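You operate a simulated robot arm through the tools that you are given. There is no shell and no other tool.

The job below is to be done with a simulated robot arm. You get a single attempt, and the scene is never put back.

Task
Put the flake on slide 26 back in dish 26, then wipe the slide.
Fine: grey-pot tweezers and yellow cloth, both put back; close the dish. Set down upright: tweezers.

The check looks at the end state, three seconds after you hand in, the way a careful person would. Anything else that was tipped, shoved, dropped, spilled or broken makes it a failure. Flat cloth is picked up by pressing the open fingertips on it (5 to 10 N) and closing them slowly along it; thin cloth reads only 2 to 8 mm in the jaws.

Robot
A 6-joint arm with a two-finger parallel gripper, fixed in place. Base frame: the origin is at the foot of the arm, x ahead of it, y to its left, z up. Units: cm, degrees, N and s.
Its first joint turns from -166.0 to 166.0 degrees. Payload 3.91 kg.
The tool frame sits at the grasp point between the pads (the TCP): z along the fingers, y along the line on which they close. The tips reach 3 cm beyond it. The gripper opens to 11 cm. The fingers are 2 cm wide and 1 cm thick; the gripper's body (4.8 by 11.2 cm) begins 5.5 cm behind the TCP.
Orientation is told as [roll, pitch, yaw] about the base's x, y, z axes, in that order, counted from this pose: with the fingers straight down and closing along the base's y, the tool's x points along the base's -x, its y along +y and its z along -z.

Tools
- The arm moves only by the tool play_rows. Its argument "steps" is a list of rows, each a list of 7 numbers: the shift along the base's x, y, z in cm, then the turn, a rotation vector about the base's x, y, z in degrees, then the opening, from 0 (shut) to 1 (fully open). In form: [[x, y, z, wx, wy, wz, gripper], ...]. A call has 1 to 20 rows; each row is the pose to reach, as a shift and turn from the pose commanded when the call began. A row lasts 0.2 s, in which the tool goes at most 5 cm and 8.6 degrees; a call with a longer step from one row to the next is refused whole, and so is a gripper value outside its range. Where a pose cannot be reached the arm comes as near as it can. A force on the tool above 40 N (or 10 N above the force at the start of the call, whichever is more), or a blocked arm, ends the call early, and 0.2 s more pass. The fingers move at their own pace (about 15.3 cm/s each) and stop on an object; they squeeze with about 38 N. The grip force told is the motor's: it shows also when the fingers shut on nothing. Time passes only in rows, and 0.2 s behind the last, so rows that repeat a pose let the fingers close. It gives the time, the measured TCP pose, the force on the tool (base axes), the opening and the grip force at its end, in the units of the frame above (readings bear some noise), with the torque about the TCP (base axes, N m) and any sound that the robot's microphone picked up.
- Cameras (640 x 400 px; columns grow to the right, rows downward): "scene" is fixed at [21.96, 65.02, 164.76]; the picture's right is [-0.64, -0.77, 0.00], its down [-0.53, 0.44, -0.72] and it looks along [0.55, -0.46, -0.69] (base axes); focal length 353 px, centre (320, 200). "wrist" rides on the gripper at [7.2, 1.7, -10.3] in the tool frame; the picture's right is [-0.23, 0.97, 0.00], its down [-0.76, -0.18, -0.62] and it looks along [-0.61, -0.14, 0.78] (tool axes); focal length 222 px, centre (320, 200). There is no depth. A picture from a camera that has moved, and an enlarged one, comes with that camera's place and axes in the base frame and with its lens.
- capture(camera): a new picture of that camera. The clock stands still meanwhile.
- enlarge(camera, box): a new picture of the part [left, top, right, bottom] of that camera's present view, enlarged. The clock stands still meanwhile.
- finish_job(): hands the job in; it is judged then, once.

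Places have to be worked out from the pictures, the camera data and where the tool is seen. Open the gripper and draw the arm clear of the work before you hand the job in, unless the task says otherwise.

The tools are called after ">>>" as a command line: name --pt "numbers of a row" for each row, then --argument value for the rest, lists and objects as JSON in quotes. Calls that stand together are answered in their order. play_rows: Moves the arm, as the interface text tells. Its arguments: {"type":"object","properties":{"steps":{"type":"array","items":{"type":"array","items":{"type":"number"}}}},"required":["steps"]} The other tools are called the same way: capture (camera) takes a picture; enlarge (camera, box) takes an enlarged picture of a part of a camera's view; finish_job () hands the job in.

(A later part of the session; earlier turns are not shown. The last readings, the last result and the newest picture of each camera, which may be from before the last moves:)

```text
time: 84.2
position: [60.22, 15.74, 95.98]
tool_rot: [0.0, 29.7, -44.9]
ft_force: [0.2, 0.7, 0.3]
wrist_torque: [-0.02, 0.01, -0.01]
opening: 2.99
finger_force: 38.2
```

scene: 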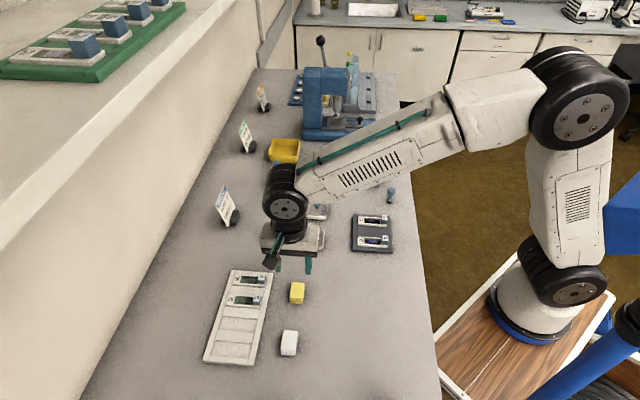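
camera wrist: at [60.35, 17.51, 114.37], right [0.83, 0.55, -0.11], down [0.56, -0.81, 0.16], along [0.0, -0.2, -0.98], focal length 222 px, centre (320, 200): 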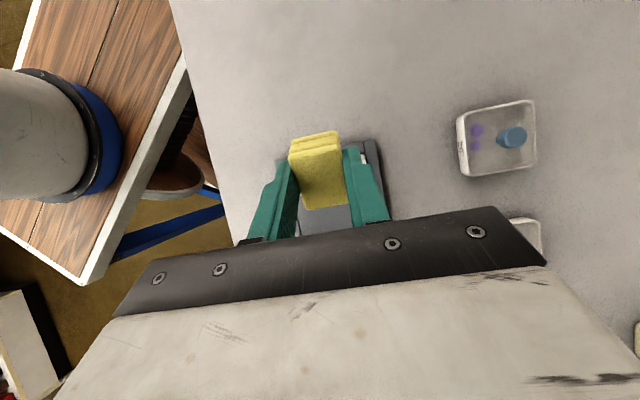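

>>> play_rows --pt "0 0 -0.1 0 0 0 0.2" --pt "0 0 -0.1 0 0 0 0.2"

>>> play_rows --pt "0 0 -0.08 0 0 0 0.2" --pt "0 0 -0.08 0 0 0 0.2"

>>> enlarge --camera "scene" --box '[355, 220, 395, 255]'

```text
time: 84.8
position: [60.28, 15.83, 95.81]
tool_rot: [0.0, 29.8, -45.1]
ft_force: [-0.2, 0.2, 0.3]
wrist_torque: [0.02, -0.02, 0.01]
opening: 3.01
finger_force: 37.4
```

```text
time: 85.4
position: [60.28, 15.91, 95.87]
tool_rot: [0.0, 29.7, -45.1]
ft_force: [-0.1, -0.2, 5.2]
wrist_torque: [0.01, -0.03, 0.03]
opening: 3.0
finger_force: 38.1
```

```text
11.43 times, centred on (375, 238) of scene
camera zoom: at [21.96, 65.02, 164.76], right [-0.64, -0.77, 0.0], down [-0.53, 0.44, -0.72], along [0.55, -0.46, -0.69], focal length 4037 px, centre (-309, -229)
```

zoom: 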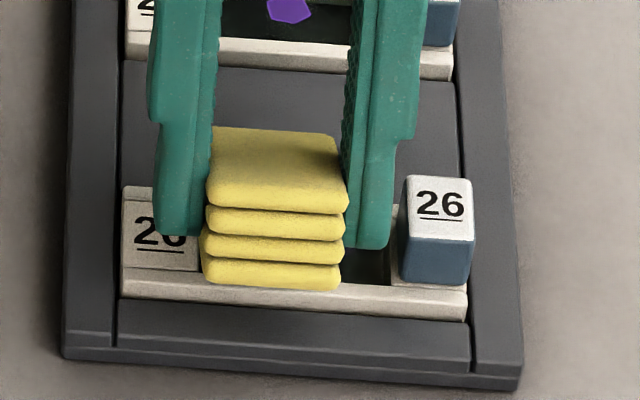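

Contact with the recess floor is at 5 N, just where I predicted. I'll make small wiping strokes.

>>> play_rows --pt "-0.09 0.09 0 0 0 0 0.2" --pt "-0.18 0.18 0 0 0 0 0.2" --pt "-0.25 0.11 0 0 0 0 0.2" --pt "-0.16 0.02 0 0 0 0 0.2" --pt "-0.07 -0.07 0 0 0 0 0.2" --pt "0.03 0.03 0 0 0 0 0.2" --pt "-0.07 0.13 0 0 0 0 0.2" --pt "-0.16 0.2 0 0 0 0 0.2" --pt "-0.1 0.1 0 0 0 0 0.2" --pt "0 0 0 0 0 0 0.2"

>>> play_rows --pt "0 0 0.5 0 0 0 0.2" --pt "0 0 1.5 0 0 0 0.2" --pt "0 0 3.5 0 0 0 0.2" --pt "0 0 6 0 0 0 0.2" --pt "0 0 6 0 0 0 0.2"

>>> enlarge --camera "scene" --box '[355, 220, 395, 255]'

```text
time: 87.6
position: [60.22, 15.85, 95.75]
tool_rot: [-0.1, 29.7, -44.9]
ft_force: [-0.2, 1.3, 3.8]
wrist_torque: [0.03, 0.0, 0.03]
opening: 2.98
finger_force: 37.9
```

```text
time: 88.8
position: [60.23, 15.84, 101.83]
tool_rot: [0.1, 29.8, -45.0]
ft_force: [0.1, 0.2, 0.3]
wrist_torque: [-0.01, 0.01, -0.02]
opening: 3.03
finger_force: 38.3
```

```text
11.43 times, centred on (375, 238) of scene
camera zoom: at [21.96, 65.02, 164.76], right [-0.64, -0.77, 0.0], down [-0.53, 0.44, -0.72], along [0.55, -0.46, -0.69], focal length 4037 px, centre (-309, -229)
```

zoom: 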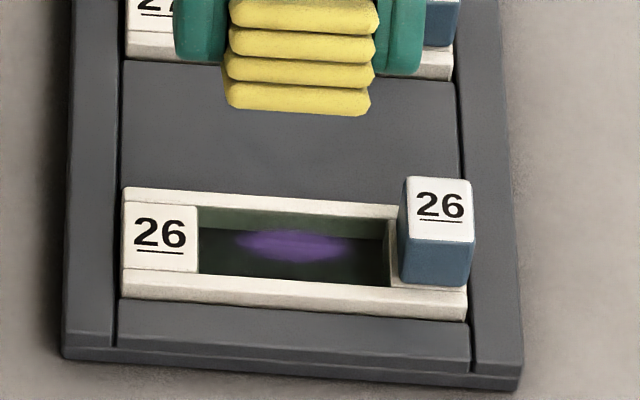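

That made no visible difference. At 45° tilt the pad's edge could sweep right across the stain, so I'll lean further and try longer, firmer strokes.

>>> play_rows --pt "0.2 -0.2 0 5 5 0 0.2" --pt "0.46 -0.46 0 10.6 10.6 0 0.2" --pt "0.46 -0.46 -2 10.6 10.6 0 0.2" --pt "0.46 -0.46 -4 10.6 10.6 0 0.2" --pt "0.46 -0.46 -5 10.6 10.6 0 0.2" --pt "0.46 -0.46 -5 10.6 10.6 0 0.2"

>>> enlarge --camera "scene" --box '[355, 220, 395, 255]'

>>> capture --camera "scene"

```text
time: 90.2
position: [60.66, 15.28, 96.73]
tool_rot: [-0.1, 44.8, -45.1]
ft_force: [0.9, -0.8, 0.0]
wrist_torque: [0.01, 0.02, 0.0]
opening: 3.02
finger_force: 38.3
```

```text
11.43 times, centred on (375, 238) of scene
camera zoom: at [21.96, 65.02, 164.76], right [-0.64, -0.77, 0.0], down [-0.53, 0.44, -0.72], along [0.55, -0.46, -0.69], focal length 4037 px, centre (-309, -229)
```

zoom: 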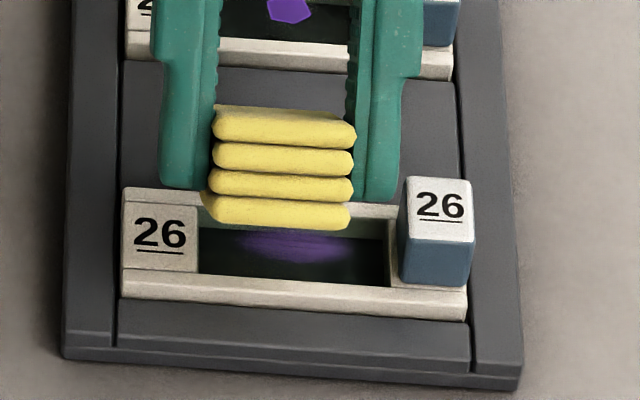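

```text
taken
```

scene: 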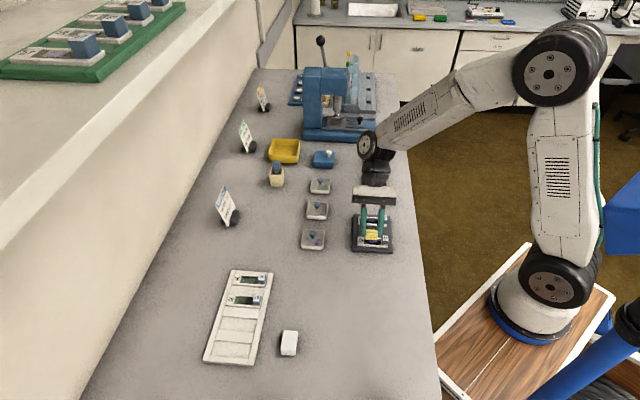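

Clear of the tab. I'll lower to contact.

>>> play_rows --pt "0 0 -0.3 0 0 0 0.2" --pt "0 0 -0.6 0 0 0 0.2" --pt "0 0 -0.75 0 0 0 0.2" --pt "0 0 -0.75 0 0 0 0.2"

>>> play_rows --pt "0 0 -0.08 0 0 0 0.2" --pt "0 0 -0.08 0 0 0 0.2"

>>> enlarge --camera "scene" --box '[355, 220, 395, 255]'

```text
time: 91.2
position: [60.63, 15.4, 96.07]
tool_rot: [0.0, 44.7, -45.0]
ft_force: [0.5, -0.1, 0.3]
wrist_torque: [0.02, 0.02, -0.04]
opening: 3.0
finger_force: 37.8
```

```text
time: 91.8
position: [60.73, 15.27, 95.91]
tool_rot: [0.1, 44.7, -45.0]
ft_force: [-1.0, 0.0, -0.6]
wrist_torque: [0.01, -0.01, 0.04]
opening: 3.02
finger_force: 37.7
```

```text
11.43 times, centred on (375, 238) of scene
camera zoom: at [21.96, 65.02, 164.76], right [-0.64, -0.77, 0.0], down [-0.53, 0.44, -0.72], along [0.55, -0.46, -0.69], focal length 4037 px, centre (-309, -229)
```

zoom: 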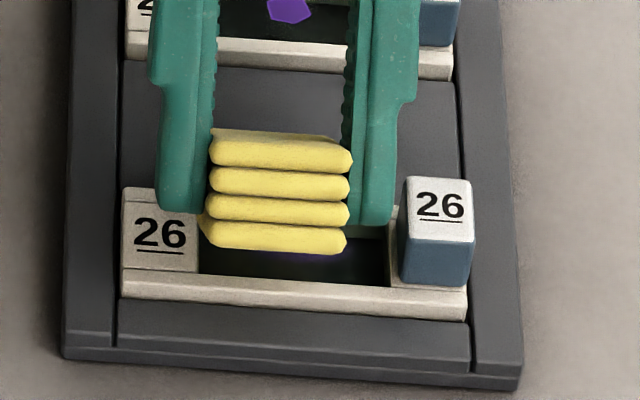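

>>> play_rows --pt "0 0 -0.08 0 0 0 0.2" --pt "0 0 -0.08 0 0 0 0.2"

>>> play_rows --pt "0 0 -0.06 0 0 0 0.2" --pt "0 0 -0.06 0 0 0 0.2"

```text
time: 92.4
position: [60.67, 15.32, 95.85]
tool_rot: [-0.1, 44.7, -45.0]
ft_force: [0.4, 0.3, -0.4]
wrist_torque: [-0.02, 0.02, 0.0]
opening: 2.97
finger_force: 38.0
```

```text
time: 93.0
position: [60.74, 15.39, 95.8]
tool_rot: [0.0, 44.6, -45.0]
ft_force: [-0.5, -0.7, 1.5]
wrist_torque: [0.02, 0.03, 0.03]
opening: 3.0
finger_force: 37.6
```

First contact. I'll press to about 6–7 N and stroke back and forth across the stain.

>>> play_rows --pt "0 0 -0.03 0 0 0 0.2" --pt "0.1 -0.1 -0.03 0 0 0 0.2" --pt "0.2 -0.2 -0.03 0 0 0 0.2" --pt "0.1 -0.1 -0.03 0 0 0 0.2" --pt "0 0 -0.03 0 0 0 0.2" --pt "-0.1 0.1 -0.03 0 0 0 0.2" --pt "-0.2 0.2 -0.03 0 0 0 0.2" --pt "-0.1 0.1 -0.03 0 0 0 0.2" --pt "0 0 -0.03 0 0 0 0.2" --pt "0.1 -0.1 -0.03 0 0 0 0.2" --pt "0.2 -0.2 -0.03 0 0 0 0.2" --pt "0.1 -0.1 -0.03 0 0 0 0.2" --pt "0 0 -0.03 0 0 0 0.2" --pt "-0.1 0.1 -0.03 0 0 0 0.2" --pt "-0.2 0.2 -0.03 0 0 0 0.2" --pt "-0.1 0.1 -0.03 0 0 0 0.2" --pt "0 0 -0.03 0 0 0 0.2"

>>> enlarge --camera "scene" --box '[355, 220, 395, 255]'

```text
time: 96.6
position: [60.74, 15.34, 95.81]
tool_rot: [0.0, 44.7, -45.0]
ft_force: [-0.1, 0.0, 1.4]
wrist_torque: [0.02, 0.03, -0.02]
opening: 3.0
finger_force: 38.1
```

```text
11.43 times, centred on (375, 238) of scene
camera zoom: at [21.96, 65.02, 164.76], right [-0.64, -0.77, 0.0], down [-0.53, 0.44, -0.72], along [0.55, -0.46, -0.69], focal length 4037 px, centre (-309, -229)
```

zoom: 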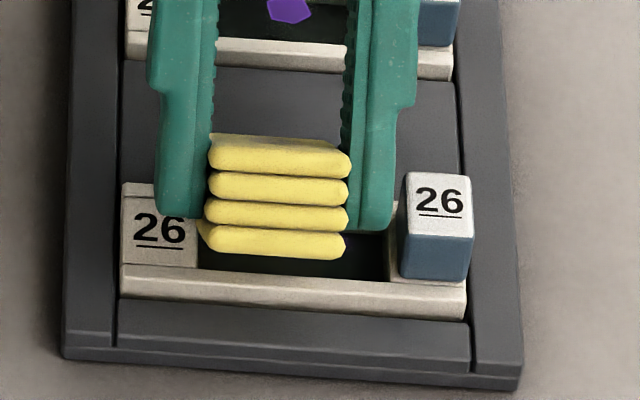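

The slide shifted about 0.1 cm within its rack seat, which is minor. I'll lift and look at the stain.

>>> play_rows --pt "0 0 0.5 0 0 0 0.2" --pt "0 0 1.5 0 0 0 0.2" --pt "0 0 3.5 0 0 0 0.2" --pt "0 0 6 0 0 0 0.2" --pt "0 0 6 0 0 0 0.2"

>>> enlarge --camera "scene" --box '[355, 220, 395, 255]'

```text
time: 97.8
position: [60.72, 15.15, 101.7]
tool_rot: [0.0, 44.7, -45.0]
ft_force: [0.2, 0.8, -0.2]
wrist_torque: [-0.02, 0.03, 0.02]
opening: 3.03
finger_force: 38.3
```

```text
11.43 times, centred on (375, 238) of scene
camera zoom: at [21.96, 65.02, 164.76], right [-0.64, -0.77, 0.0], down [-0.53, 0.44, -0.72], along [0.55, -0.46, -0.69], focal length 4037 px, centre (-309, -229)
```

zoom: 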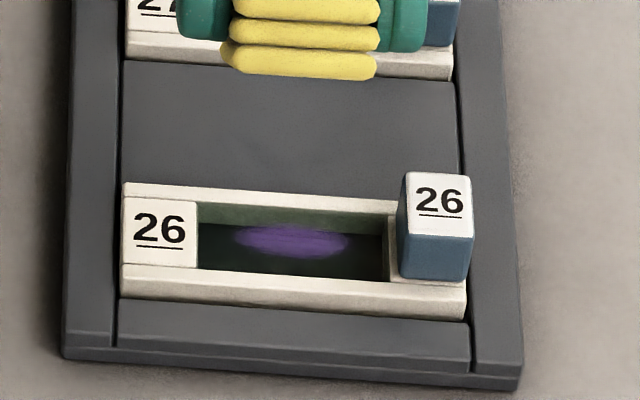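

The stain is still there, so edge contact isn't doing it. I'll go back to flat and wipe with the whole face on the slide.

>>> play_rows --pt "-0.15 0.1 0 -5.5 -5.5 0 0.2" --pt "-0.3 0.2 0 -11 -11 0 0.2" --pt "-0.45 0.3 0 -16.5 -16.5 0 0.2" --pt "-0.6 0.4 0 -22 -22 0 0.2" --pt "-0.75 0.5 0 -27.5 -27.5 0 0.2" --pt "-0.88 0.59 0 -31.7 -31.7 0 0.2" --pt "-0.88 0.59 -2 -31.7 -31.7 0 0.2" --pt "-0.88 0.59 -4 -31.7 -31.7 0 0.2" --pt "-0.88 0.59 -5.2 -31.7 -31.7 0 0.2" --pt "-0.88 0.59 -5.2 -31.7 -31.7 0 0.2"

>>> enlarge --camera "scene" --box '[350, 215, 400, 258]'

>>> enlarge --camera "wrist" --box '[220, 65, 420, 215]'

```text
time: 100.0
position: [59.67, 15.88, 96.62]
tool_rot: [0.1, -0.1, -45.0]
ft_force: [0.2, -0.2, 0.1]
wrist_torque: [-0.02, -0.01, -0.01]
opening: 3.04
finger_force: 37.6
```

```text
9.30 times, centred on (375, 236) of scene
camera zoom: at [21.96, 65.02, 164.76], right [-0.64, -0.77, 0.0], down [-0.53, 0.44, -0.72], along [0.55, -0.46, -0.69], focal length 3286 px, centre (-192, -140)
```

zoom: 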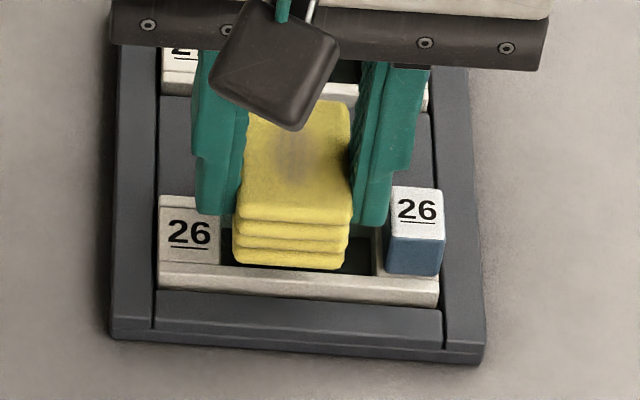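

```text
2.67 times, centred on (320, 140) of wrist
camera zoom: at [55.82, 22.3, 107.05], right [0.85, 0.53, 0.0], down [0.41, -0.66, 0.62], along [0.33, -0.53, -0.78], focal length 592 px, centre (320, 360)
```

zoom: 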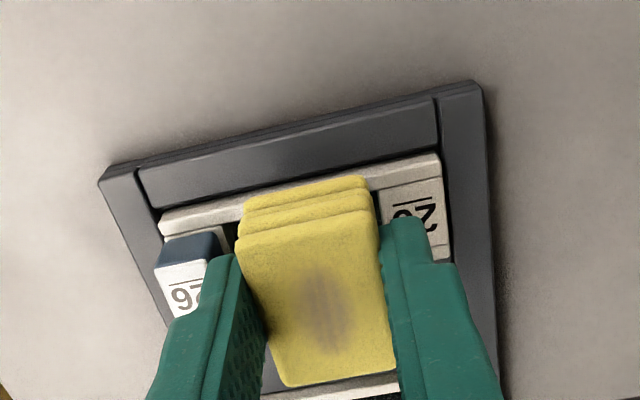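

The cloth has picked up a smudge, so wiping does register. I'll lower flat onto the slide and do proper strokes.

>>> play_rows --pt "0 0 -0.3 0 0 0 0.2" --pt "0 0 -0.5 0 0 0 0.2" --pt "0 0 -0.6 0 0 0 0.2" --pt "0 0 -0.6 0 0 0 0.2"

>>> play_rows --pt "0 0 -0.08 0 0 0 0.2" --pt "0 0 -0.08 0 0 0 0.2"

>>> play_rows --pt "0 0 -0.08 0 0 0 0.2" --pt "0 0 -0.08 0 0 0 0.2"

```text
time: 101.0
position: [59.64, 15.87, 95.99]
tool_rot: [-0.2, 0.0, -45.0]
ft_force: [-0.8, -0.7, -0.1]
wrist_torque: [0.0, 0.01, 0.02]
opening: 3.04
finger_force: 37.6
```

```text
time: 101.6
position: [59.75, 16.05, 95.85]
tool_rot: [0.0, -0.1, -45.0]
ft_force: [0.4, -0.5, -0.5]
wrist_torque: [0.0, 0.0, -0.01]
opening: 3.0
finger_force: 37.9
```

```text
time: 102.2
position: [59.8, 15.98, 95.79]
tool_rot: [-0.1, -0.1, -44.9]
ft_force: [-0.2, 0.2, 0.1]
wrist_torque: [-0.01, -0.01, -0.01]
opening: 2.99
finger_force: 38.2
```

>>> play_rows --pt "0 0 -0.1 0 0 0 0.2" --pt "0 0 -0.1 0 0 0 0.2"

>>> play_rows --pt "0 0 -0.08 0 0 0 0.2" --pt "0 0 -0.08 0 0 0 0.2"

>>> enlarge --camera "scene" --box '[350, 215, 400, 258]'

```text
time: 102.8
position: [59.82, 15.93, 95.62]
tool_rot: [-0.1, -0.2, -45.0]
ft_force: [-0.2, -0.9, 0.3]
wrist_torque: [0.06, -0.01, 0.01]
opening: 2.98
finger_force: 37.8
```

```text
time: 103.4
position: [59.69, 15.89, 95.58]
tool_rot: [-0.1, 0.0, -45.0]
ft_force: [-0.1, -0.9, 0.1]
wrist_torque: [-0.03, -0.01, 0.0]
opening: 2.98
finger_force: 37.9
```

```text
9.30 times, centred on (375, 236) of scene
camera zoom: at [21.96, 65.02, 164.76], right [-0.64, -0.77, 0.0], down [-0.53, 0.44, -0.72], along [0.55, -0.46, -0.69], focal length 3286 px, centre (-192, -140)
```

zoom: 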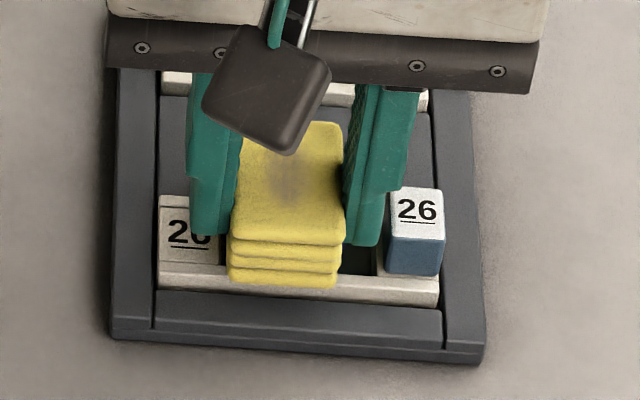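

>>> play_rows --pt "0 0 -0.08 0 0 0 0.2" --pt "0 0 -0.08 0 0 0 0.2"

>>> play_rows --pt "0 0 -0.08 0 0 0 0.2" --pt "0 0 -0.08 0 0 0 0.2"

```text
time: 104.0
position: [59.75, 15.95, 95.67]
tool_rot: [-0.1, -0.1, -45.0]
ft_force: [0.1, 0.3, 0.2]
wrist_torque: [-0.01, 0.02, -0.03]
opening: 3.01
finger_force: 38.4
```

```text
time: 104.6
position: [59.87, 15.94, 95.55]
tool_rot: [0.1, -0.2, -45.0]
ft_force: [-0.5, -0.3, -0.7]
wrist_torque: [-0.02, -0.02, -0.01]
opening: 3.0
finger_force: 37.5
```

>>> enlarge --camera "scene" --box '[358, 228, 388, 254]'

>>> enlarge --camera "wrist" --box '[250, 105, 370, 195]'

```text
15.38 times, centred on (373, 241) of scene
camera zoom: at [21.96, 65.02, 164.76], right [-0.64, -0.77, 0.0], down [-0.53, 0.44, -0.72], along [0.55, -0.46, -0.69], focal length 5434 px, centre (-495, -431)
```

zoom: 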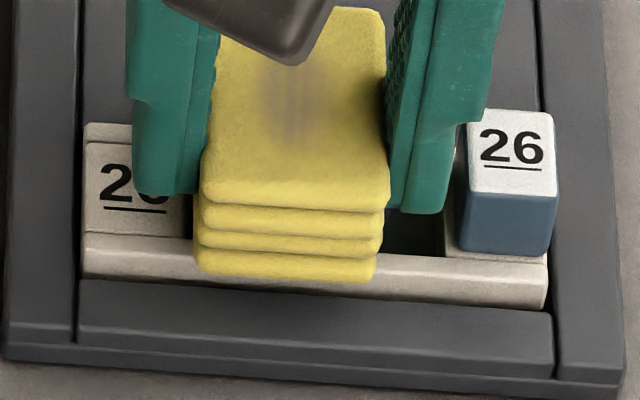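

```text
4.44 times, centred on (310, 150) of wrist
camera zoom: at [55.93, 22.36, 105.95], right [0.85, 0.53, 0.0], down [0.41, -0.66, 0.62], along [0.33, -0.53, -0.78], focal length 987 px, centre (364, 422)
```

zoom: 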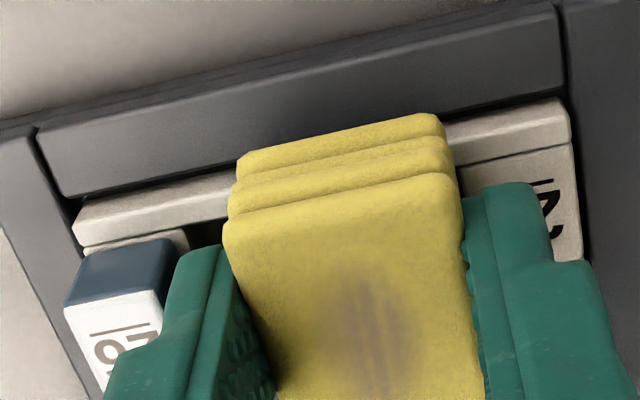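

No contact yet and still visibly above the rails. I'll continue lowering gently.

>>> play_rows --pt "0 0 -0.08 0 0 0 0.2" --pt "0 0 -0.08 0 0 0 0.2"

>>> play_rows --pt "0 0 -0.08 0 0 0 0.2" --pt "0 0 -0.08 0 0 0 0.2"

```text
time: 105.2
position: [59.91, 15.87, 95.46]
tool_rot: [0.0, -0.1, -45.0]
ft_force: [0.2, 0.4, -1.3]
wrist_torque: [-0.02, 0.01, 0.01]
opening: 3.01
finger_force: 38.3
```

```text
time: 105.8
position: [59.84, 16.01, 95.32]
tool_rot: [-0.1, -0.2, -45.0]
ft_force: [-0.1, -0.5, 0.2]
wrist_torque: [0.01, -0.03, 0.03]
opening: 3.0
finger_force: 37.9
```

>>> play_rows --pt "0 0 -0.06 0 0 0 0.2" --pt "0 0 -0.06 0 0 0 0.2"

>>> play_rows --pt "0 0 -0.06 0 0 0 0.2" --pt "0 0 -0.06 0 0 0 0.2"

>>> enlarge --camera "wrist" --box '[250, 105, 370, 195]'

>>> enlarge --camera "scene" --box '[358, 228, 388, 254]'

```text
time: 106.4
position: [59.85, 15.92, 95.26]
tool_rot: [0.1, -0.2, -45.0]
ft_force: [1.4, -0.4, -1.0]
wrist_torque: [0.04, 0.02, -0.01]
opening: 3.02
finger_force: 38.0
```

```text
time: 107.0
position: [59.75, 15.89, 95.17]
tool_rot: [0.1, -0.2, -45.0]
ft_force: [0.0, -0.7, 0.1]
wrist_torque: [-0.03, 0.01, -0.02]
opening: 3.0
finger_force: 37.9
```

```text
4.44 times, centred on (310, 150) of wrist
camera zoom: at [55.91, 22.3, 105.67], right [0.85, 0.53, 0.0], down [0.41, -0.66, 0.62], along [0.33, -0.53, -0.78], focal length 987 px, centre (364, 422)
```

zoom: 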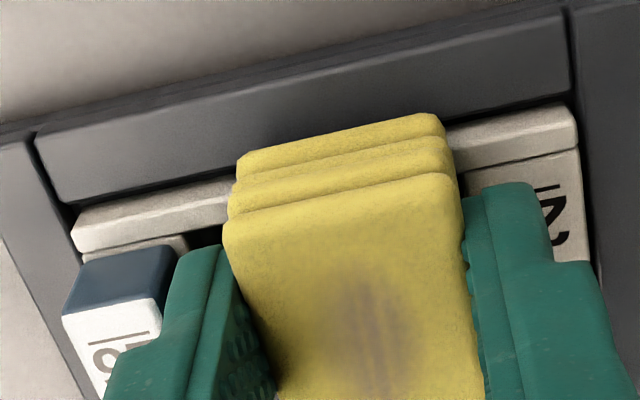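

```text
15.38 times, centred on (373, 241) of scene
camera zoom: at [21.96, 65.02, 164.76], right [-0.64, -0.77, 0.0], down [-0.53, 0.44, -0.72], along [0.55, -0.46, -0.69], focal length 5434 px, centre (-495, -431)
```

zoom: 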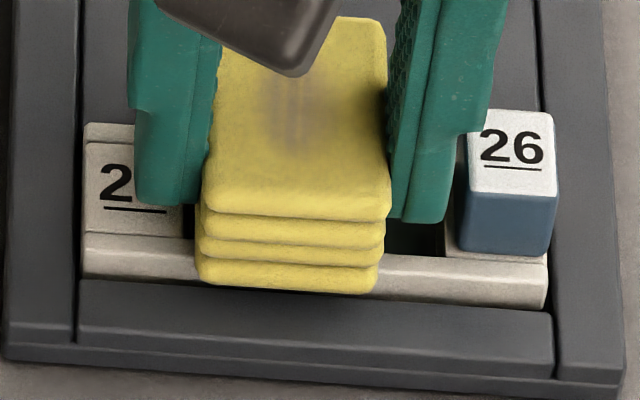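

>>> play_rows --pt "0 0 -0.06 0 0 0 0.2" --pt "0 0 -0.06 0 0 0 0.2"

>>> play_rows --pt "0 0 -0.06 0 0 0 0.2" --pt "0 0 -0.06 0 0 0 0.2"

```text
time: 107.6
position: [59.86, 15.84, 95.15]
tool_rot: [0.1, -0.1, -45.0]
ft_force: [-0.1, -0.6, 0.2]
wrist_torque: [-0.02, -0.02, 0.01]
opening: 3.01
finger_force: 37.8
```

```text
time: 108.2
position: [59.81, 15.96, 95.09]
tool_rot: [0.0, -0.2, -45.0]
ft_force: [0.4, -0.7, 0.1]
wrist_torque: [0.0, 0.0, -0.03]
opening: 3.01
finger_force: 38.1
```

>>> play_rows --pt "0 0 -0.05 0 0 0 0.2" --pt "0 0 -0.05 0 0 0 0.2"

>>> play_rows --pt "0 0 -0.05 0 0 0 0.2" --pt "0 0 -0.05 0 0 0 0.2"

```text
time: 108.8
position: [59.91, 16.04, 95.08]
tool_rot: [0.0, -0.1, -45.0]
ft_force: [-0.4, 1.0, 1.1]
wrist_torque: [-0.01, -0.03, 0.01]
opening: 2.99
finger_force: 38.0
```

```text
time: 109.4
position: [59.75, 15.9, 94.92]
tool_rot: [0.0, -0.1, -45.0]
ft_force: [-1.4, 0.7, 6.0]
wrist_torque: [-0.04, 0.02, 0.02]
opening: 3.03
finger_force: 38.2
```

Flat contact is now 6 N with no torque, so the face rests evenly on the slide. I'll wipe along the slide's length, staying clear of the tab.

>>> play_rows --pt "0.15 0.15 0 0 0 0 0.2" --pt "0.3 0.3 0 0 0 0 0.2" --pt "0.45 0.45 0 0 0 0 0.2" --pt "0.6 0.6 0 0 0 0 0.2" --pt "0.45 0.45 0 0 0 0 0.2" --pt "0.3 0.3 0 0 0 0 0.2" --pt "0.15 0.15 0 0 0 0 0.2" --pt "0 0 0 0 0 0 0.2" --pt "0.15 0.15 0 0 0 0 0.2" --pt "0.3 0.3 0 0 0 0 0.2" --pt "0.45 0.45 0 0 0 0 0.2" --pt "0.6 0.6 0 0 0 0 0.2" --pt "0.45 0.45 0 0 0 0 0.2" --pt "0.3 0.3 0 0 0 0 0.2" --pt "0.15 0.15 0 0 0 0 0.2" --pt "0 0 0 0 0 0 0.2"

>>> enlarge --camera "scene" --box '[350, 215, 400, 258]'

```text
time: 112.8
position: [59.85, 16.0, 95.07]
tool_rot: [0.1, 0.0, -44.9]
ft_force: [1.5, 2.0, 2.1]
wrist_torque: [0.04, -0.07, -0.03]
opening: 3.0
finger_force: 38.3
```

```text
9.30 times, centred on (375, 236) of scene
camera zoom: at [21.96, 65.02, 164.76], right [-0.64, -0.77, 0.0], down [-0.53, 0.44, -0.72], along [0.55, -0.46, -0.69], focal length 3286 px, centre (-192, -140)
```

zoom: 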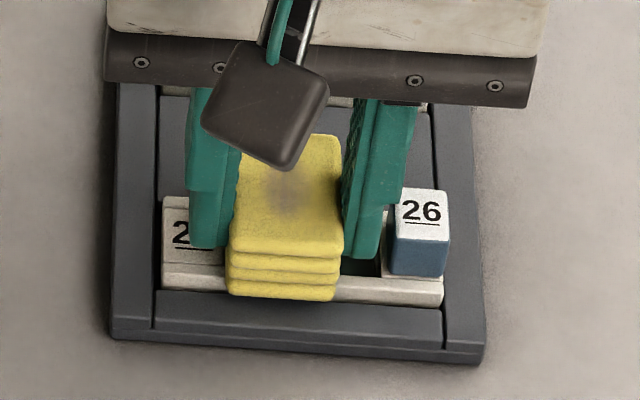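

I'll lift to see the stain.

>>> play_rows --pt "0 0 0.5 0 0 0 0.2" --pt "0 0 1.5 0 0 0 0.2" --pt "0 0 3.5 0 0 0 0.2" --pt "0 0 7 0 0 0 0.2" --pt "0 0 7 0 0 0 0.2"

>>> enlarge --camera "scene" --box '[355, 220, 395, 255]'

>>> enlarge --camera "wrist" --box '[220, 65, 420, 215]'

```text
time: 114.0
position: [59.9, 15.8, 101.99]
tool_rot: [0.0, -0.1, -45.0]
ft_force: [-0.5, 0.5, 0.0]
wrist_torque: [0.0, -0.03, -0.02]
opening: 3.0
finger_force: 38.8
```

```text
11.43 times, centred on (375, 238) of scene
camera zoom: at [21.96, 65.02, 164.76], right [-0.64, -0.77, 0.0], down [-0.53, 0.44, -0.72], along [0.55, -0.46, -0.69], focal length 4037 px, centre (-309, -229)
```

zoom: 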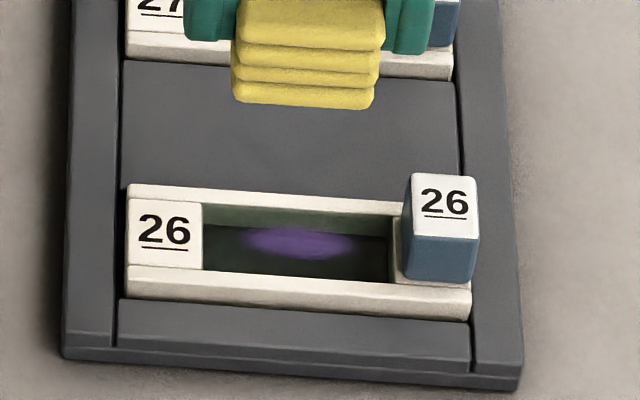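

```text
2.67 times, centred on (320, 140) of wrist
camera zoom: at [55.96, 22.29, 112.55], right [0.85, 0.53, 0.0], down [0.41, -0.66, 0.62], along [0.33, -0.53, -0.78], focal length 592 px, centre (320, 360)
```

zoom: 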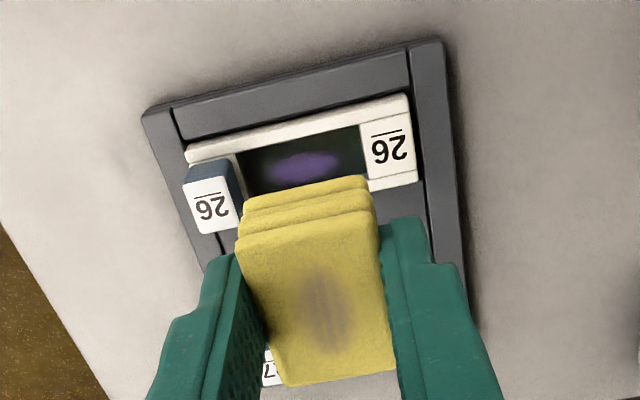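

The stain has shrunk a little, so flat wiping works but needs more strokes. I'll go back down and continue.

>>> play_rows --pt "0 0 -3 0 0 0 0.2" --pt "0 0 -5.5 0 0 0 0.2" --pt "0 0 -6.7 0 0 0 0.2" --pt "0 0 -6.95 0 0 0 0.2" --pt "0 0 -7.02 0 0 0 0.2" --pt "0 0 -7.02 0 0 0 0.2"

>>> play_rows --pt "0.2 0.2 0 0 0 0 0.2" --pt "0.4 0.4 0 0 0 0 0.2" --pt "0.6 0.6 0 0 0 0 0.2" --pt "0.4 0.4 0 0 0 0 0.2" --pt "0.2 0.2 0 0 0 0 0.2" --pt "0 0 0 0 0 0 0.2" --pt "0.2 0.2 0 0 0 0 0.2" --pt "0.4 0.4 0 0 0 0 0.2" --pt "0.6 0.6 0 0 0 0 0.2" --pt "0.4 0.4 0 0 0 0 0.2" --pt "0.2 0.2 0 0 0 0 0.2" --pt "0 0 0 0 0 0 0.2" --pt "0.2 0.2 0 0 0 0 0.2" --pt "0.4 0.4 0 0 0 0 0.2" --pt "0.6 0.6 0 0 0 0 0.2" --pt "0.4 0.4 0 0 0 0 0.2" --pt "0.2 0.2 0 0 0 0 0.2" --pt "0 0 0 0 0 0 0.2"

>>> enlarge --camera "scene" --box '[350, 215, 400, 258]'

```text
time: 115.4
position: [59.74, 15.89, 94.86]
tool_rot: [-0.1, -0.1, -44.9]
ft_force: [0.1, -0.2, 13.9]
wrist_torque: [-0.06, 0.01, -0.03]
opening: 3.02
finger_force: 38.2
```

```text
time: 119.2
position: [59.82, 15.96, 94.93]
tool_rot: [-0.1, 0.0, -45.0]
ft_force: [2.2, 2.2, 3.8]
wrist_torque: [0.1, -0.08, 0.02]
opening: 2.97
finger_force: 38.0
```

```text
9.30 times, centred on (375, 236) of scene
camera zoom: at [21.96, 65.02, 164.76], right [-0.64, -0.77, 0.0], down [-0.53, 0.44, -0.72], along [0.55, -0.46, -0.69], focal length 3286 px, centre (-192, -140)
```

zoom: 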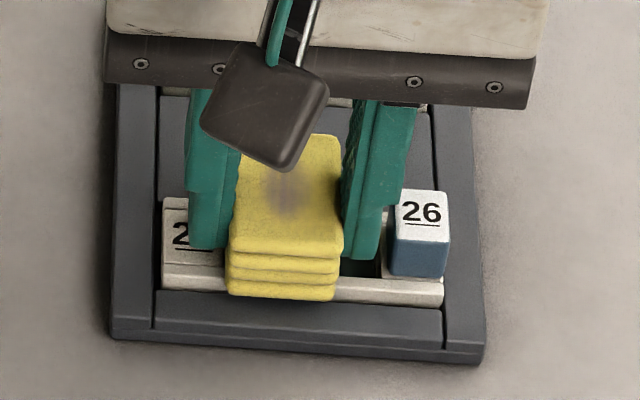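

>>> play_rows --pt "0 0 0.5 0 0 0 0.2" --pt "0 0 1.5 0 0 0 0.2" --pt "0 0 3.5 0 0 0 0.2" --pt "0 0 7 0 0 0 0.2" --pt "0 0 7 0 0 0 0.2"

>>> enlarge --camera "scene" --box '[355, 220, 395, 255]'

>>> enlarge --camera "wrist" --box '[220, 65, 420, 215]'

```text
time: 120.4
position: [59.73, 16.0, 101.9]
tool_rot: [-0.1, -0.1, -45.1]
ft_force: [-0.1, 0.3, -0.7]
wrist_torque: [-0.02, -0.02, 0.0]
opening: 3.01
finger_force: 38.2
```

```text
11.43 times, centred on (375, 238) of scene
camera zoom: at [21.96, 65.02, 164.76], right [-0.64, -0.77, 0.0], down [-0.53, 0.44, -0.72], along [0.55, -0.46, -0.69], focal length 4037 px, centre (-309, -229)
```

zoom: 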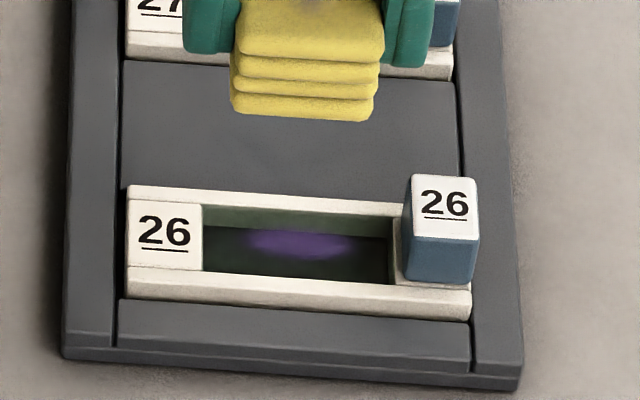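

```text
2.67 times, centred on (320, 140) of wrist
camera zoom: at [55.83, 22.43, 112.34], right [0.85, 0.53, 0.0], down [0.41, -0.66, 0.62], along [0.33, -0.53, -0.78], focal length 592 px, centre (320, 360)
```

zoom: 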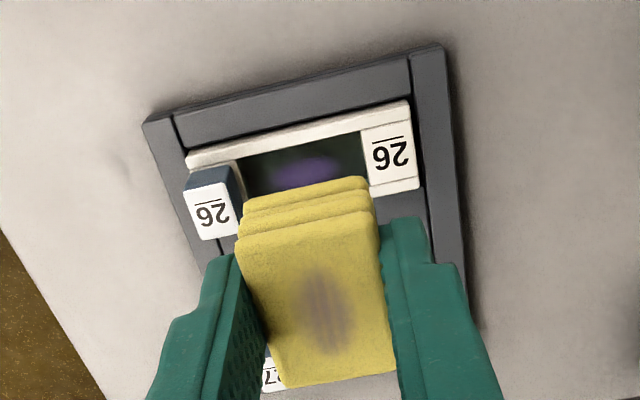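

>>> enlarge --camera "scene" --box '[364, 234, 386, 249]'

>>> enlarge --camera "wrist" --box '[280, 100, 370, 150]'

```text
16.00 times, centred on (375, 242) of scene
camera zoom: at [21.96, 65.02, 164.76], right [-0.64, -0.77, 0.0], down [-0.53, 0.44, -0.72], along [0.55, -0.46, -0.69], focal length 5652 px, centre (-560, -464)
```

zoom: 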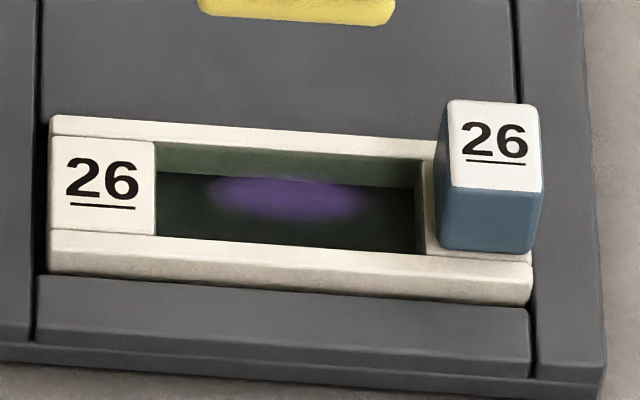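

```text
7.11 times, centred on (325, 125) of wrist
camera zoom: at [55.83, 22.43, 112.34], right [0.85, 0.53, 0.0], down [0.41, -0.66, 0.62], along [0.33, -0.53, -0.78], focal length 1580 px, centre (284, 733)
```

zoom: 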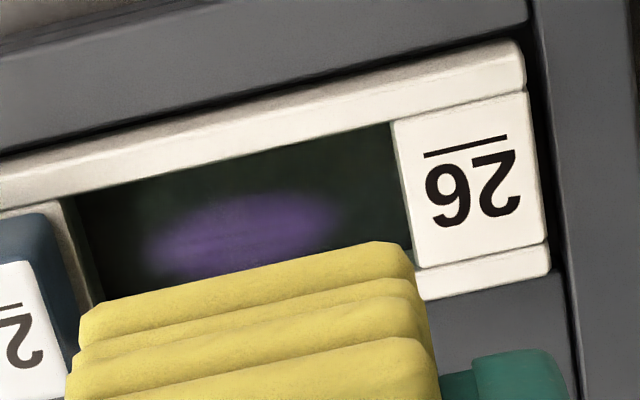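

The stain looks slightly fainter and smaller. I'll run a longer set of quicker strokes at about 6 N.

>>> play_rows --pt "0 0 -3 0 0 0 0.2" --pt "0 0 -5.5 0 0 0 0.2" --pt "0 0 -6.7 0 0 0 0.2" --pt "0 0 -6.95 0 0 0 0.2" --pt "0 0 -7.01 0 0 0 0.2" --pt "0 0 -7.01 0 0 0 0.2"

>>> play_rows --pt "0.3 0.3 0 0 0 0 0.2" --pt "0.6 0.6 0 0 0 0 0.2" --pt "0.3 0.3 0 0 0 0 0.2" --pt "-0.05 -0.05 0 0 0 0 0.2" --pt "0.3 0.3 0 0 0 0 0.2" --pt "0.6 0.6 0 0 0 0 0.2" --pt "0.3 0.3 0 0 0 0 0.2" --pt "-0.05 -0.05 0 0 0 0 0.2" --pt "0.3 0.3 0 0 0 0 0.2" --pt "0.6 0.6 0 0 0 0 0.2" --pt "0.3 0.3 0 0 0 0 0.2" --pt "-0.05 -0.05 0 0 0 0 0.2" --pt "0.3 0.3 0 0 0 0 0.2" --pt "0.6 0.6 0 0 0 0 0.2" --pt "0.3 0.3 0 0 0 0 0.2" --pt "-0.05 -0.05 0 0 0 0 0.2" --pt "0.3 0.3 0 0 0 0 0.2" --pt "0.6 0.6 0 0 0 0 0.2" --pt "0.3 0.3 0 0 0 0 0.2" --pt "0 0 0 0 0 0 0.2"

>>> play_rows --pt "0 0 0.5 0 0 0 0.2" --pt "0 0 1.5 0 0 0 0.2" --pt "0 0 3.5 0 0 0 0.2" --pt "0 0 7 0 0 0 0.2" --pt "0 0 7 0 0 0 0.2"

>>> enlarge --camera "scene" --box '[364, 234, 386, 249]'

```text
time: 121.8
position: [59.78, 15.92, 95.03]
tool_rot: [0.0, -0.2, -44.9]
ft_force: [0.3, -1.1, 9.6]
wrist_torque: [-0.03, -0.04, 0.01]
opening: 3.0
finger_force: 37.7
```

```text
time: 126.0
position: [59.82, 15.88, 94.97]
tool_rot: [0.0, -0.1, -45.0]
ft_force: [1.5, 2.2, 4.3]
wrist_torque: [0.07, -0.08, 0.01]
opening: 3.0
finger_force: 38.2
```

```text
time: 127.2
position: [59.64, 15.81, 102.12]
tool_rot: [-0.1, 0.0, -45.0]
ft_force: [0.1, -0.2, -0.9]
wrist_torque: [0.01, 0.0, -0.01]
opening: 3.03
finger_force: 38.1
```

```text
16.00 times, centred on (375, 242) of scene
camera zoom: at [21.96, 65.02, 164.76], right [-0.64, -0.77, 0.0], down [-0.53, 0.44, -0.72], along [0.55, -0.46, -0.69], focal length 5652 px, centre (-560, -464)
```

zoom: 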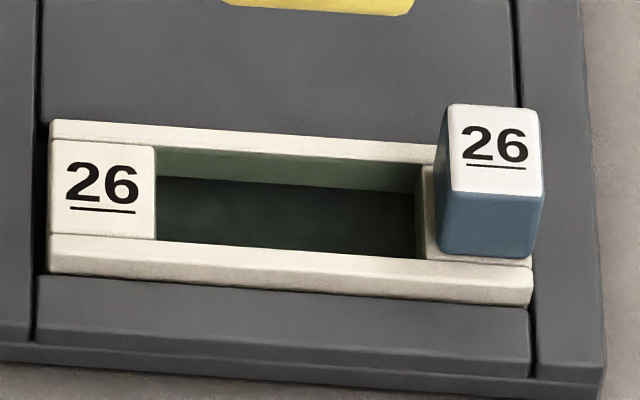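

The slide is clean. I'll check it from the wrist camera, then take the cloth back to its place.

>>> enlarge --camera "wrist" --box '[250, 80, 390, 160]'

>>> play_rows --pt "0 2 1 0 0 0 0.2" --pt "0 6 1 0 0 0 0.2" --pt "0 10 1 0 0 0 0.2" --pt "0 14 1 0 0 0 0.2" --pt "0 18 1 0 0 0 0.2" --pt "0 22 1 0 0 0 0.2" --pt "-0.02 24.37 0 0 0 0 0.2" --pt "-0.02 24.37 -3 0 0 0 0.2" --pt "-0.02 24.37 -6 0 0 0 0.2" --pt "-0.02 24.37 -7.6 0 0 0 0.2" --pt "-0.02 24.37 -7.6 0 0 0 0.2"

>>> enlarge --camera "scene" --box '[270, 265, 325, 315]'

>>> enlarge --camera "scene" --box '[340, 130, 410, 260]'

```text
4.57 times, centred on (320, 120) of wrist
camera zoom: at [55.63, 22.19, 112.55], right [0.85, 0.53, 0.0], down [0.41, -0.66, 0.62], along [0.33, -0.53, -0.78], focal length 1015 px, centre (320, 566)
```

zoom: 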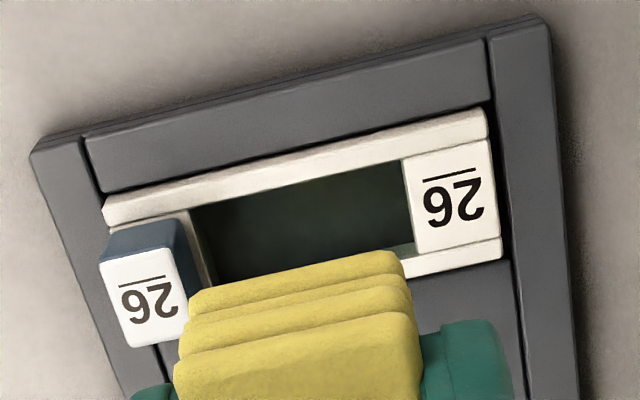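

```text
time: 129.6
position: [59.89, 40.33, 94.36]
tool_rot: [0.1, -0.1, -45.0]
ft_force: [0.2, -0.6, 0.0]
wrist_torque: [0.01, 0.03, -0.03]
opening: 3.0
finger_force: 37.7
```

```text
8.00 times, centred on (298, 290) of scene
camera zoom: at [21.96, 65.02, 164.76], right [-0.64, -0.77, 0.0], down [-0.53, 0.44, -0.72], along [0.55, -0.46, -0.69], focal length 2826 px, centre (500, -520)
```

zoom: 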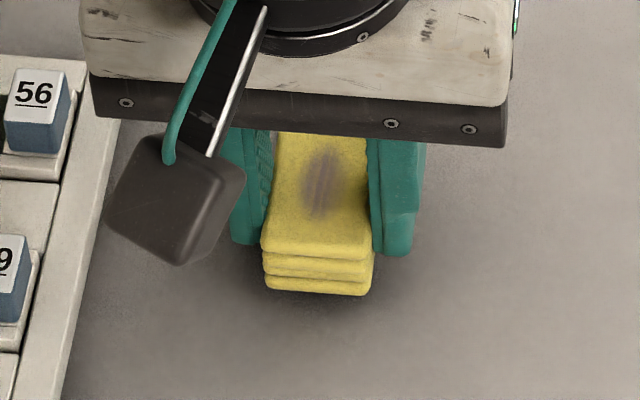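

```text
3.08 times, centred on (375, 195) of scene
camera zoom: at [21.96, 65.02, 164.76], right [-0.64, -0.77, 0.0], down [-0.53, 0.44, -0.72], along [0.55, -0.46, -0.69], focal length 1087 px, centre (151, 215)
```

zoom: 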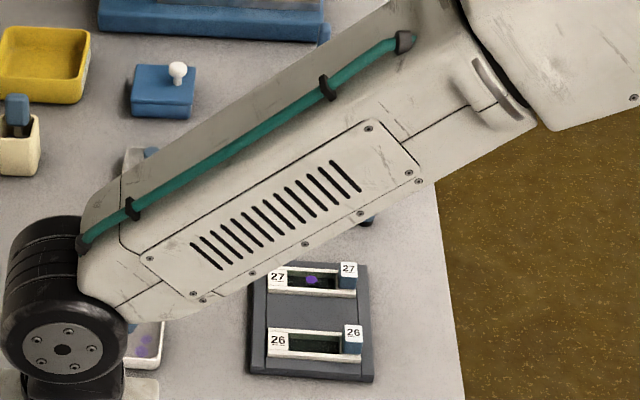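

The cloth is over its original spot. I'll lower it to the bench.

>>> play_rows --pt "0 0 -0.3 0 0 0 0.2" --pt "0 0 -0.6 0 0 0 0.2" --pt "0 0 -0.7 0 0 0 0.2" --pt "0 0 -0.7 0 0 0 0.2"

>>> play_rows --pt "0 0 -0.07 0 0 0 0.2" --pt "0 0 -0.07 0 0 0 0.2"

```text
time: 130.6
position: [59.83, 40.26, 93.62]
tool_rot: [0.0, -0.1, -45.0]
ft_force: [-0.6, 1.0, -0.5]
wrist_torque: [0.0, 0.01, -0.03]
opening: 3.0
finger_force: 37.7
```

```text
time: 131.2
position: [59.84, 40.37, 93.6]
tool_rot: [-0.1, -0.1, -44.9]
ft_force: [-0.8, 0.3, -0.8]
wrist_torque: [-0.03, 0.01, 0.0]
opening: 3.01
finger_force: 37.8
```

>>> play_rows --pt "0 0 -0.07 0 0 0 0.2" --pt "0 0 -0.07 0 0 0 0.2"

>>> play_rows --pt "0 0 -0.06 0 0 0 0.2" --pt "0 0 -0.06 0 0 0 0.2"

```text
time: 131.8
position: [59.8, 40.32, 93.61]
tool_rot: [0.0, -0.1, -45.0]
ft_force: [0.3, 0.2, -1.3]
wrist_torque: [-0.03, -0.01, -0.02]
opening: 3.01
finger_force: 37.7
```

```text
time: 132.4
position: [59.7, 40.36, 93.57]
tool_rot: [0.0, -0.1, -44.9]
ft_force: [0.6, -0.3, 3.9]
wrist_torque: [-0.04, -0.03, -0.03]
opening: 3.01
finger_force: 37.9
```

The cloth touches the bench at 3.9 N. I'll open evenly and rise.

>>> play_rows --pt "0 0 0 0 0 0 0.28" --pt "0 0 0 0 0 0 0.32" --pt "0 0 0 0 0 0 0.4" --pt "0 0 0 0 0 0 0.45" --pt "0 0 1 0 0 0 0.45" --pt "0 0 3 0 0 0 0.45" --pt "0 0 7 0 0 0 0.45" --pt "0 0 11 0 0 0 0.45"

>>> enlarge --camera "wrist" --box '[230, 65, 410, 185]'

>>> enlarge --camera "scene" --box '[190, 250, 330, 370]'

```text
time: 134.2
position: [59.88, 40.51, 104.37]
tool_rot: [-0.1, -0.1, -45.0]
ft_force: [0.3, -0.2, -0.9]
wrist_torque: [0.04, -0.02, 0.0]
opening: 4.94
finger_force: 0.1
```

```text
3.33 times, centred on (320, 125) of wrist
camera zoom: at [55.97, 46.77, 114.79], right [0.85, 0.53, 0.0], down [0.41, -0.66, 0.63], along [0.33, -0.53, -0.78], focal length 740 px, centre (320, 450)
```

zoom: 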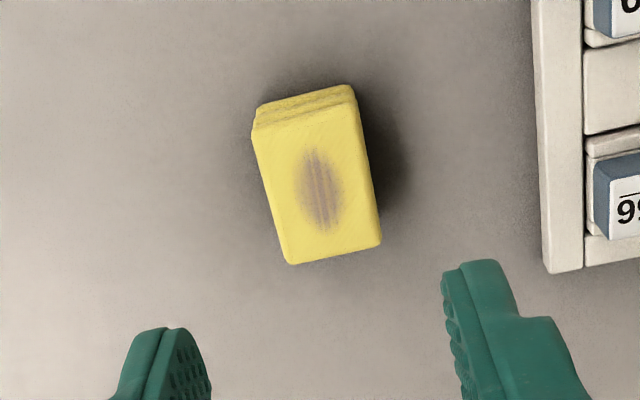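

```text
3.33 times, centred on (260, 310) of scene
camera zoom: at [21.96, 65.02, 164.76], right [-0.64, -0.77, 0.0], down [-0.53, 0.44, -0.72], along [0.55, -0.46, -0.69], focal length 1177 px, centre (520, -167)
```

zoom: 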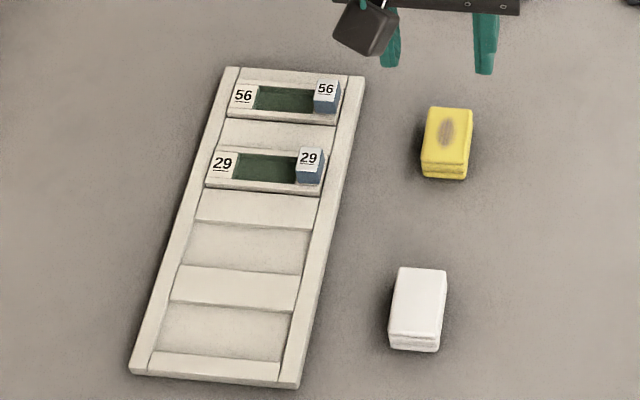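

The cloth is back in its place. I'll draw the arm up and away, gripper open, then check the whole scene.

>>> play_rows --pt "0 0 4 0 0 0 0.6" --pt "0 0 8 0 0 0 1" --pt "0 -2 12 0 0 8 1" --pt "-1 -6 16 0 0 16 1" --pt "-2 -10 18 0 0 24 1" --pt "-3 -14 18 0 0 32 1" --pt "-4 -18 18 0 0 40 1" --pt "-5 -22 18 0 0 45 1" --pt "-5.5 -26 18 0 0 45 1" --pt "-5.5 -30 18 0 0 45 1" --pt "-5.5 -34 18 0 0 45 1" --pt "-5.5 -38 18 0 0 45 1" --pt "-5.5 -42 18 0 0 45 1" --pt "-5.5 -42 18 0 0 45 1"

>>> capture --camera "scene"

>>> enlarge --camera "scene" --box '[240, 130, 420, 260]'

>>> enlarge --camera "scene" --box '[345, 190, 410, 260]'

```text
refused: row 4 steps farther than a row can; nothing moved
```

```text
taken
```

scene: 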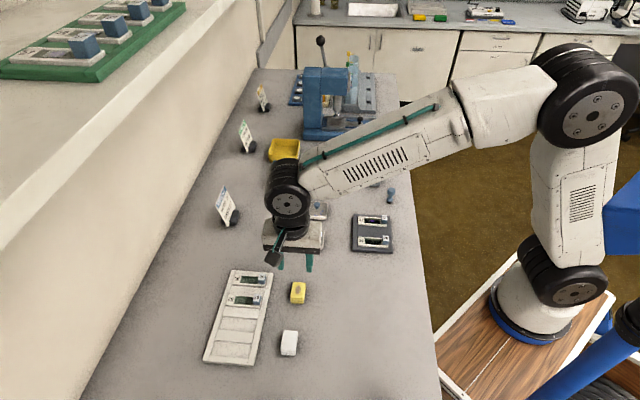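

```text
3.08 times, centred on (330, 195) of scene
camera zoom: at [21.96, 65.02, 164.76], right [-0.64, -0.77, 0.0], down [-0.53, 0.44, -0.72], along [0.55, -0.46, -0.69], focal length 1087 px, centre (289, 215)
```

zoom: 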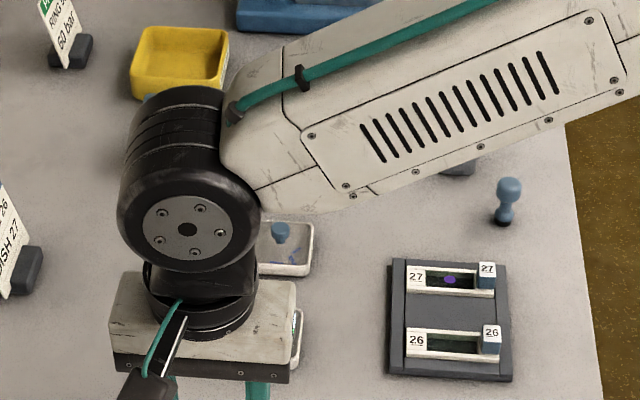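

```text
5.71 times, centred on (378, 225) of scene
camera zoom: at [21.96, 65.02, 164.76], right [-0.64, -0.77, 0.0], down [-0.53, 0.44, -0.72], along [0.55, -0.46, -0.69], focal length 2018 px, centre (-9, 57)
```

zoom: 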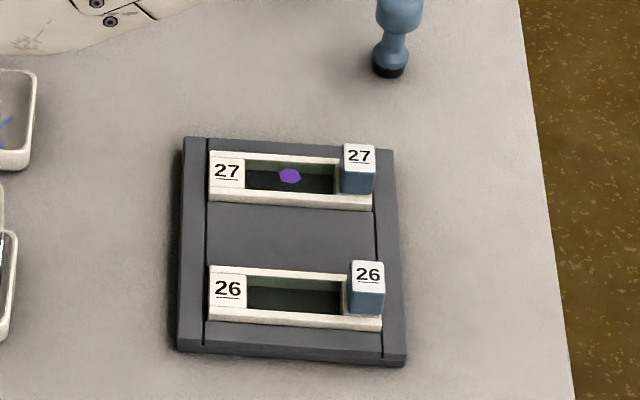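

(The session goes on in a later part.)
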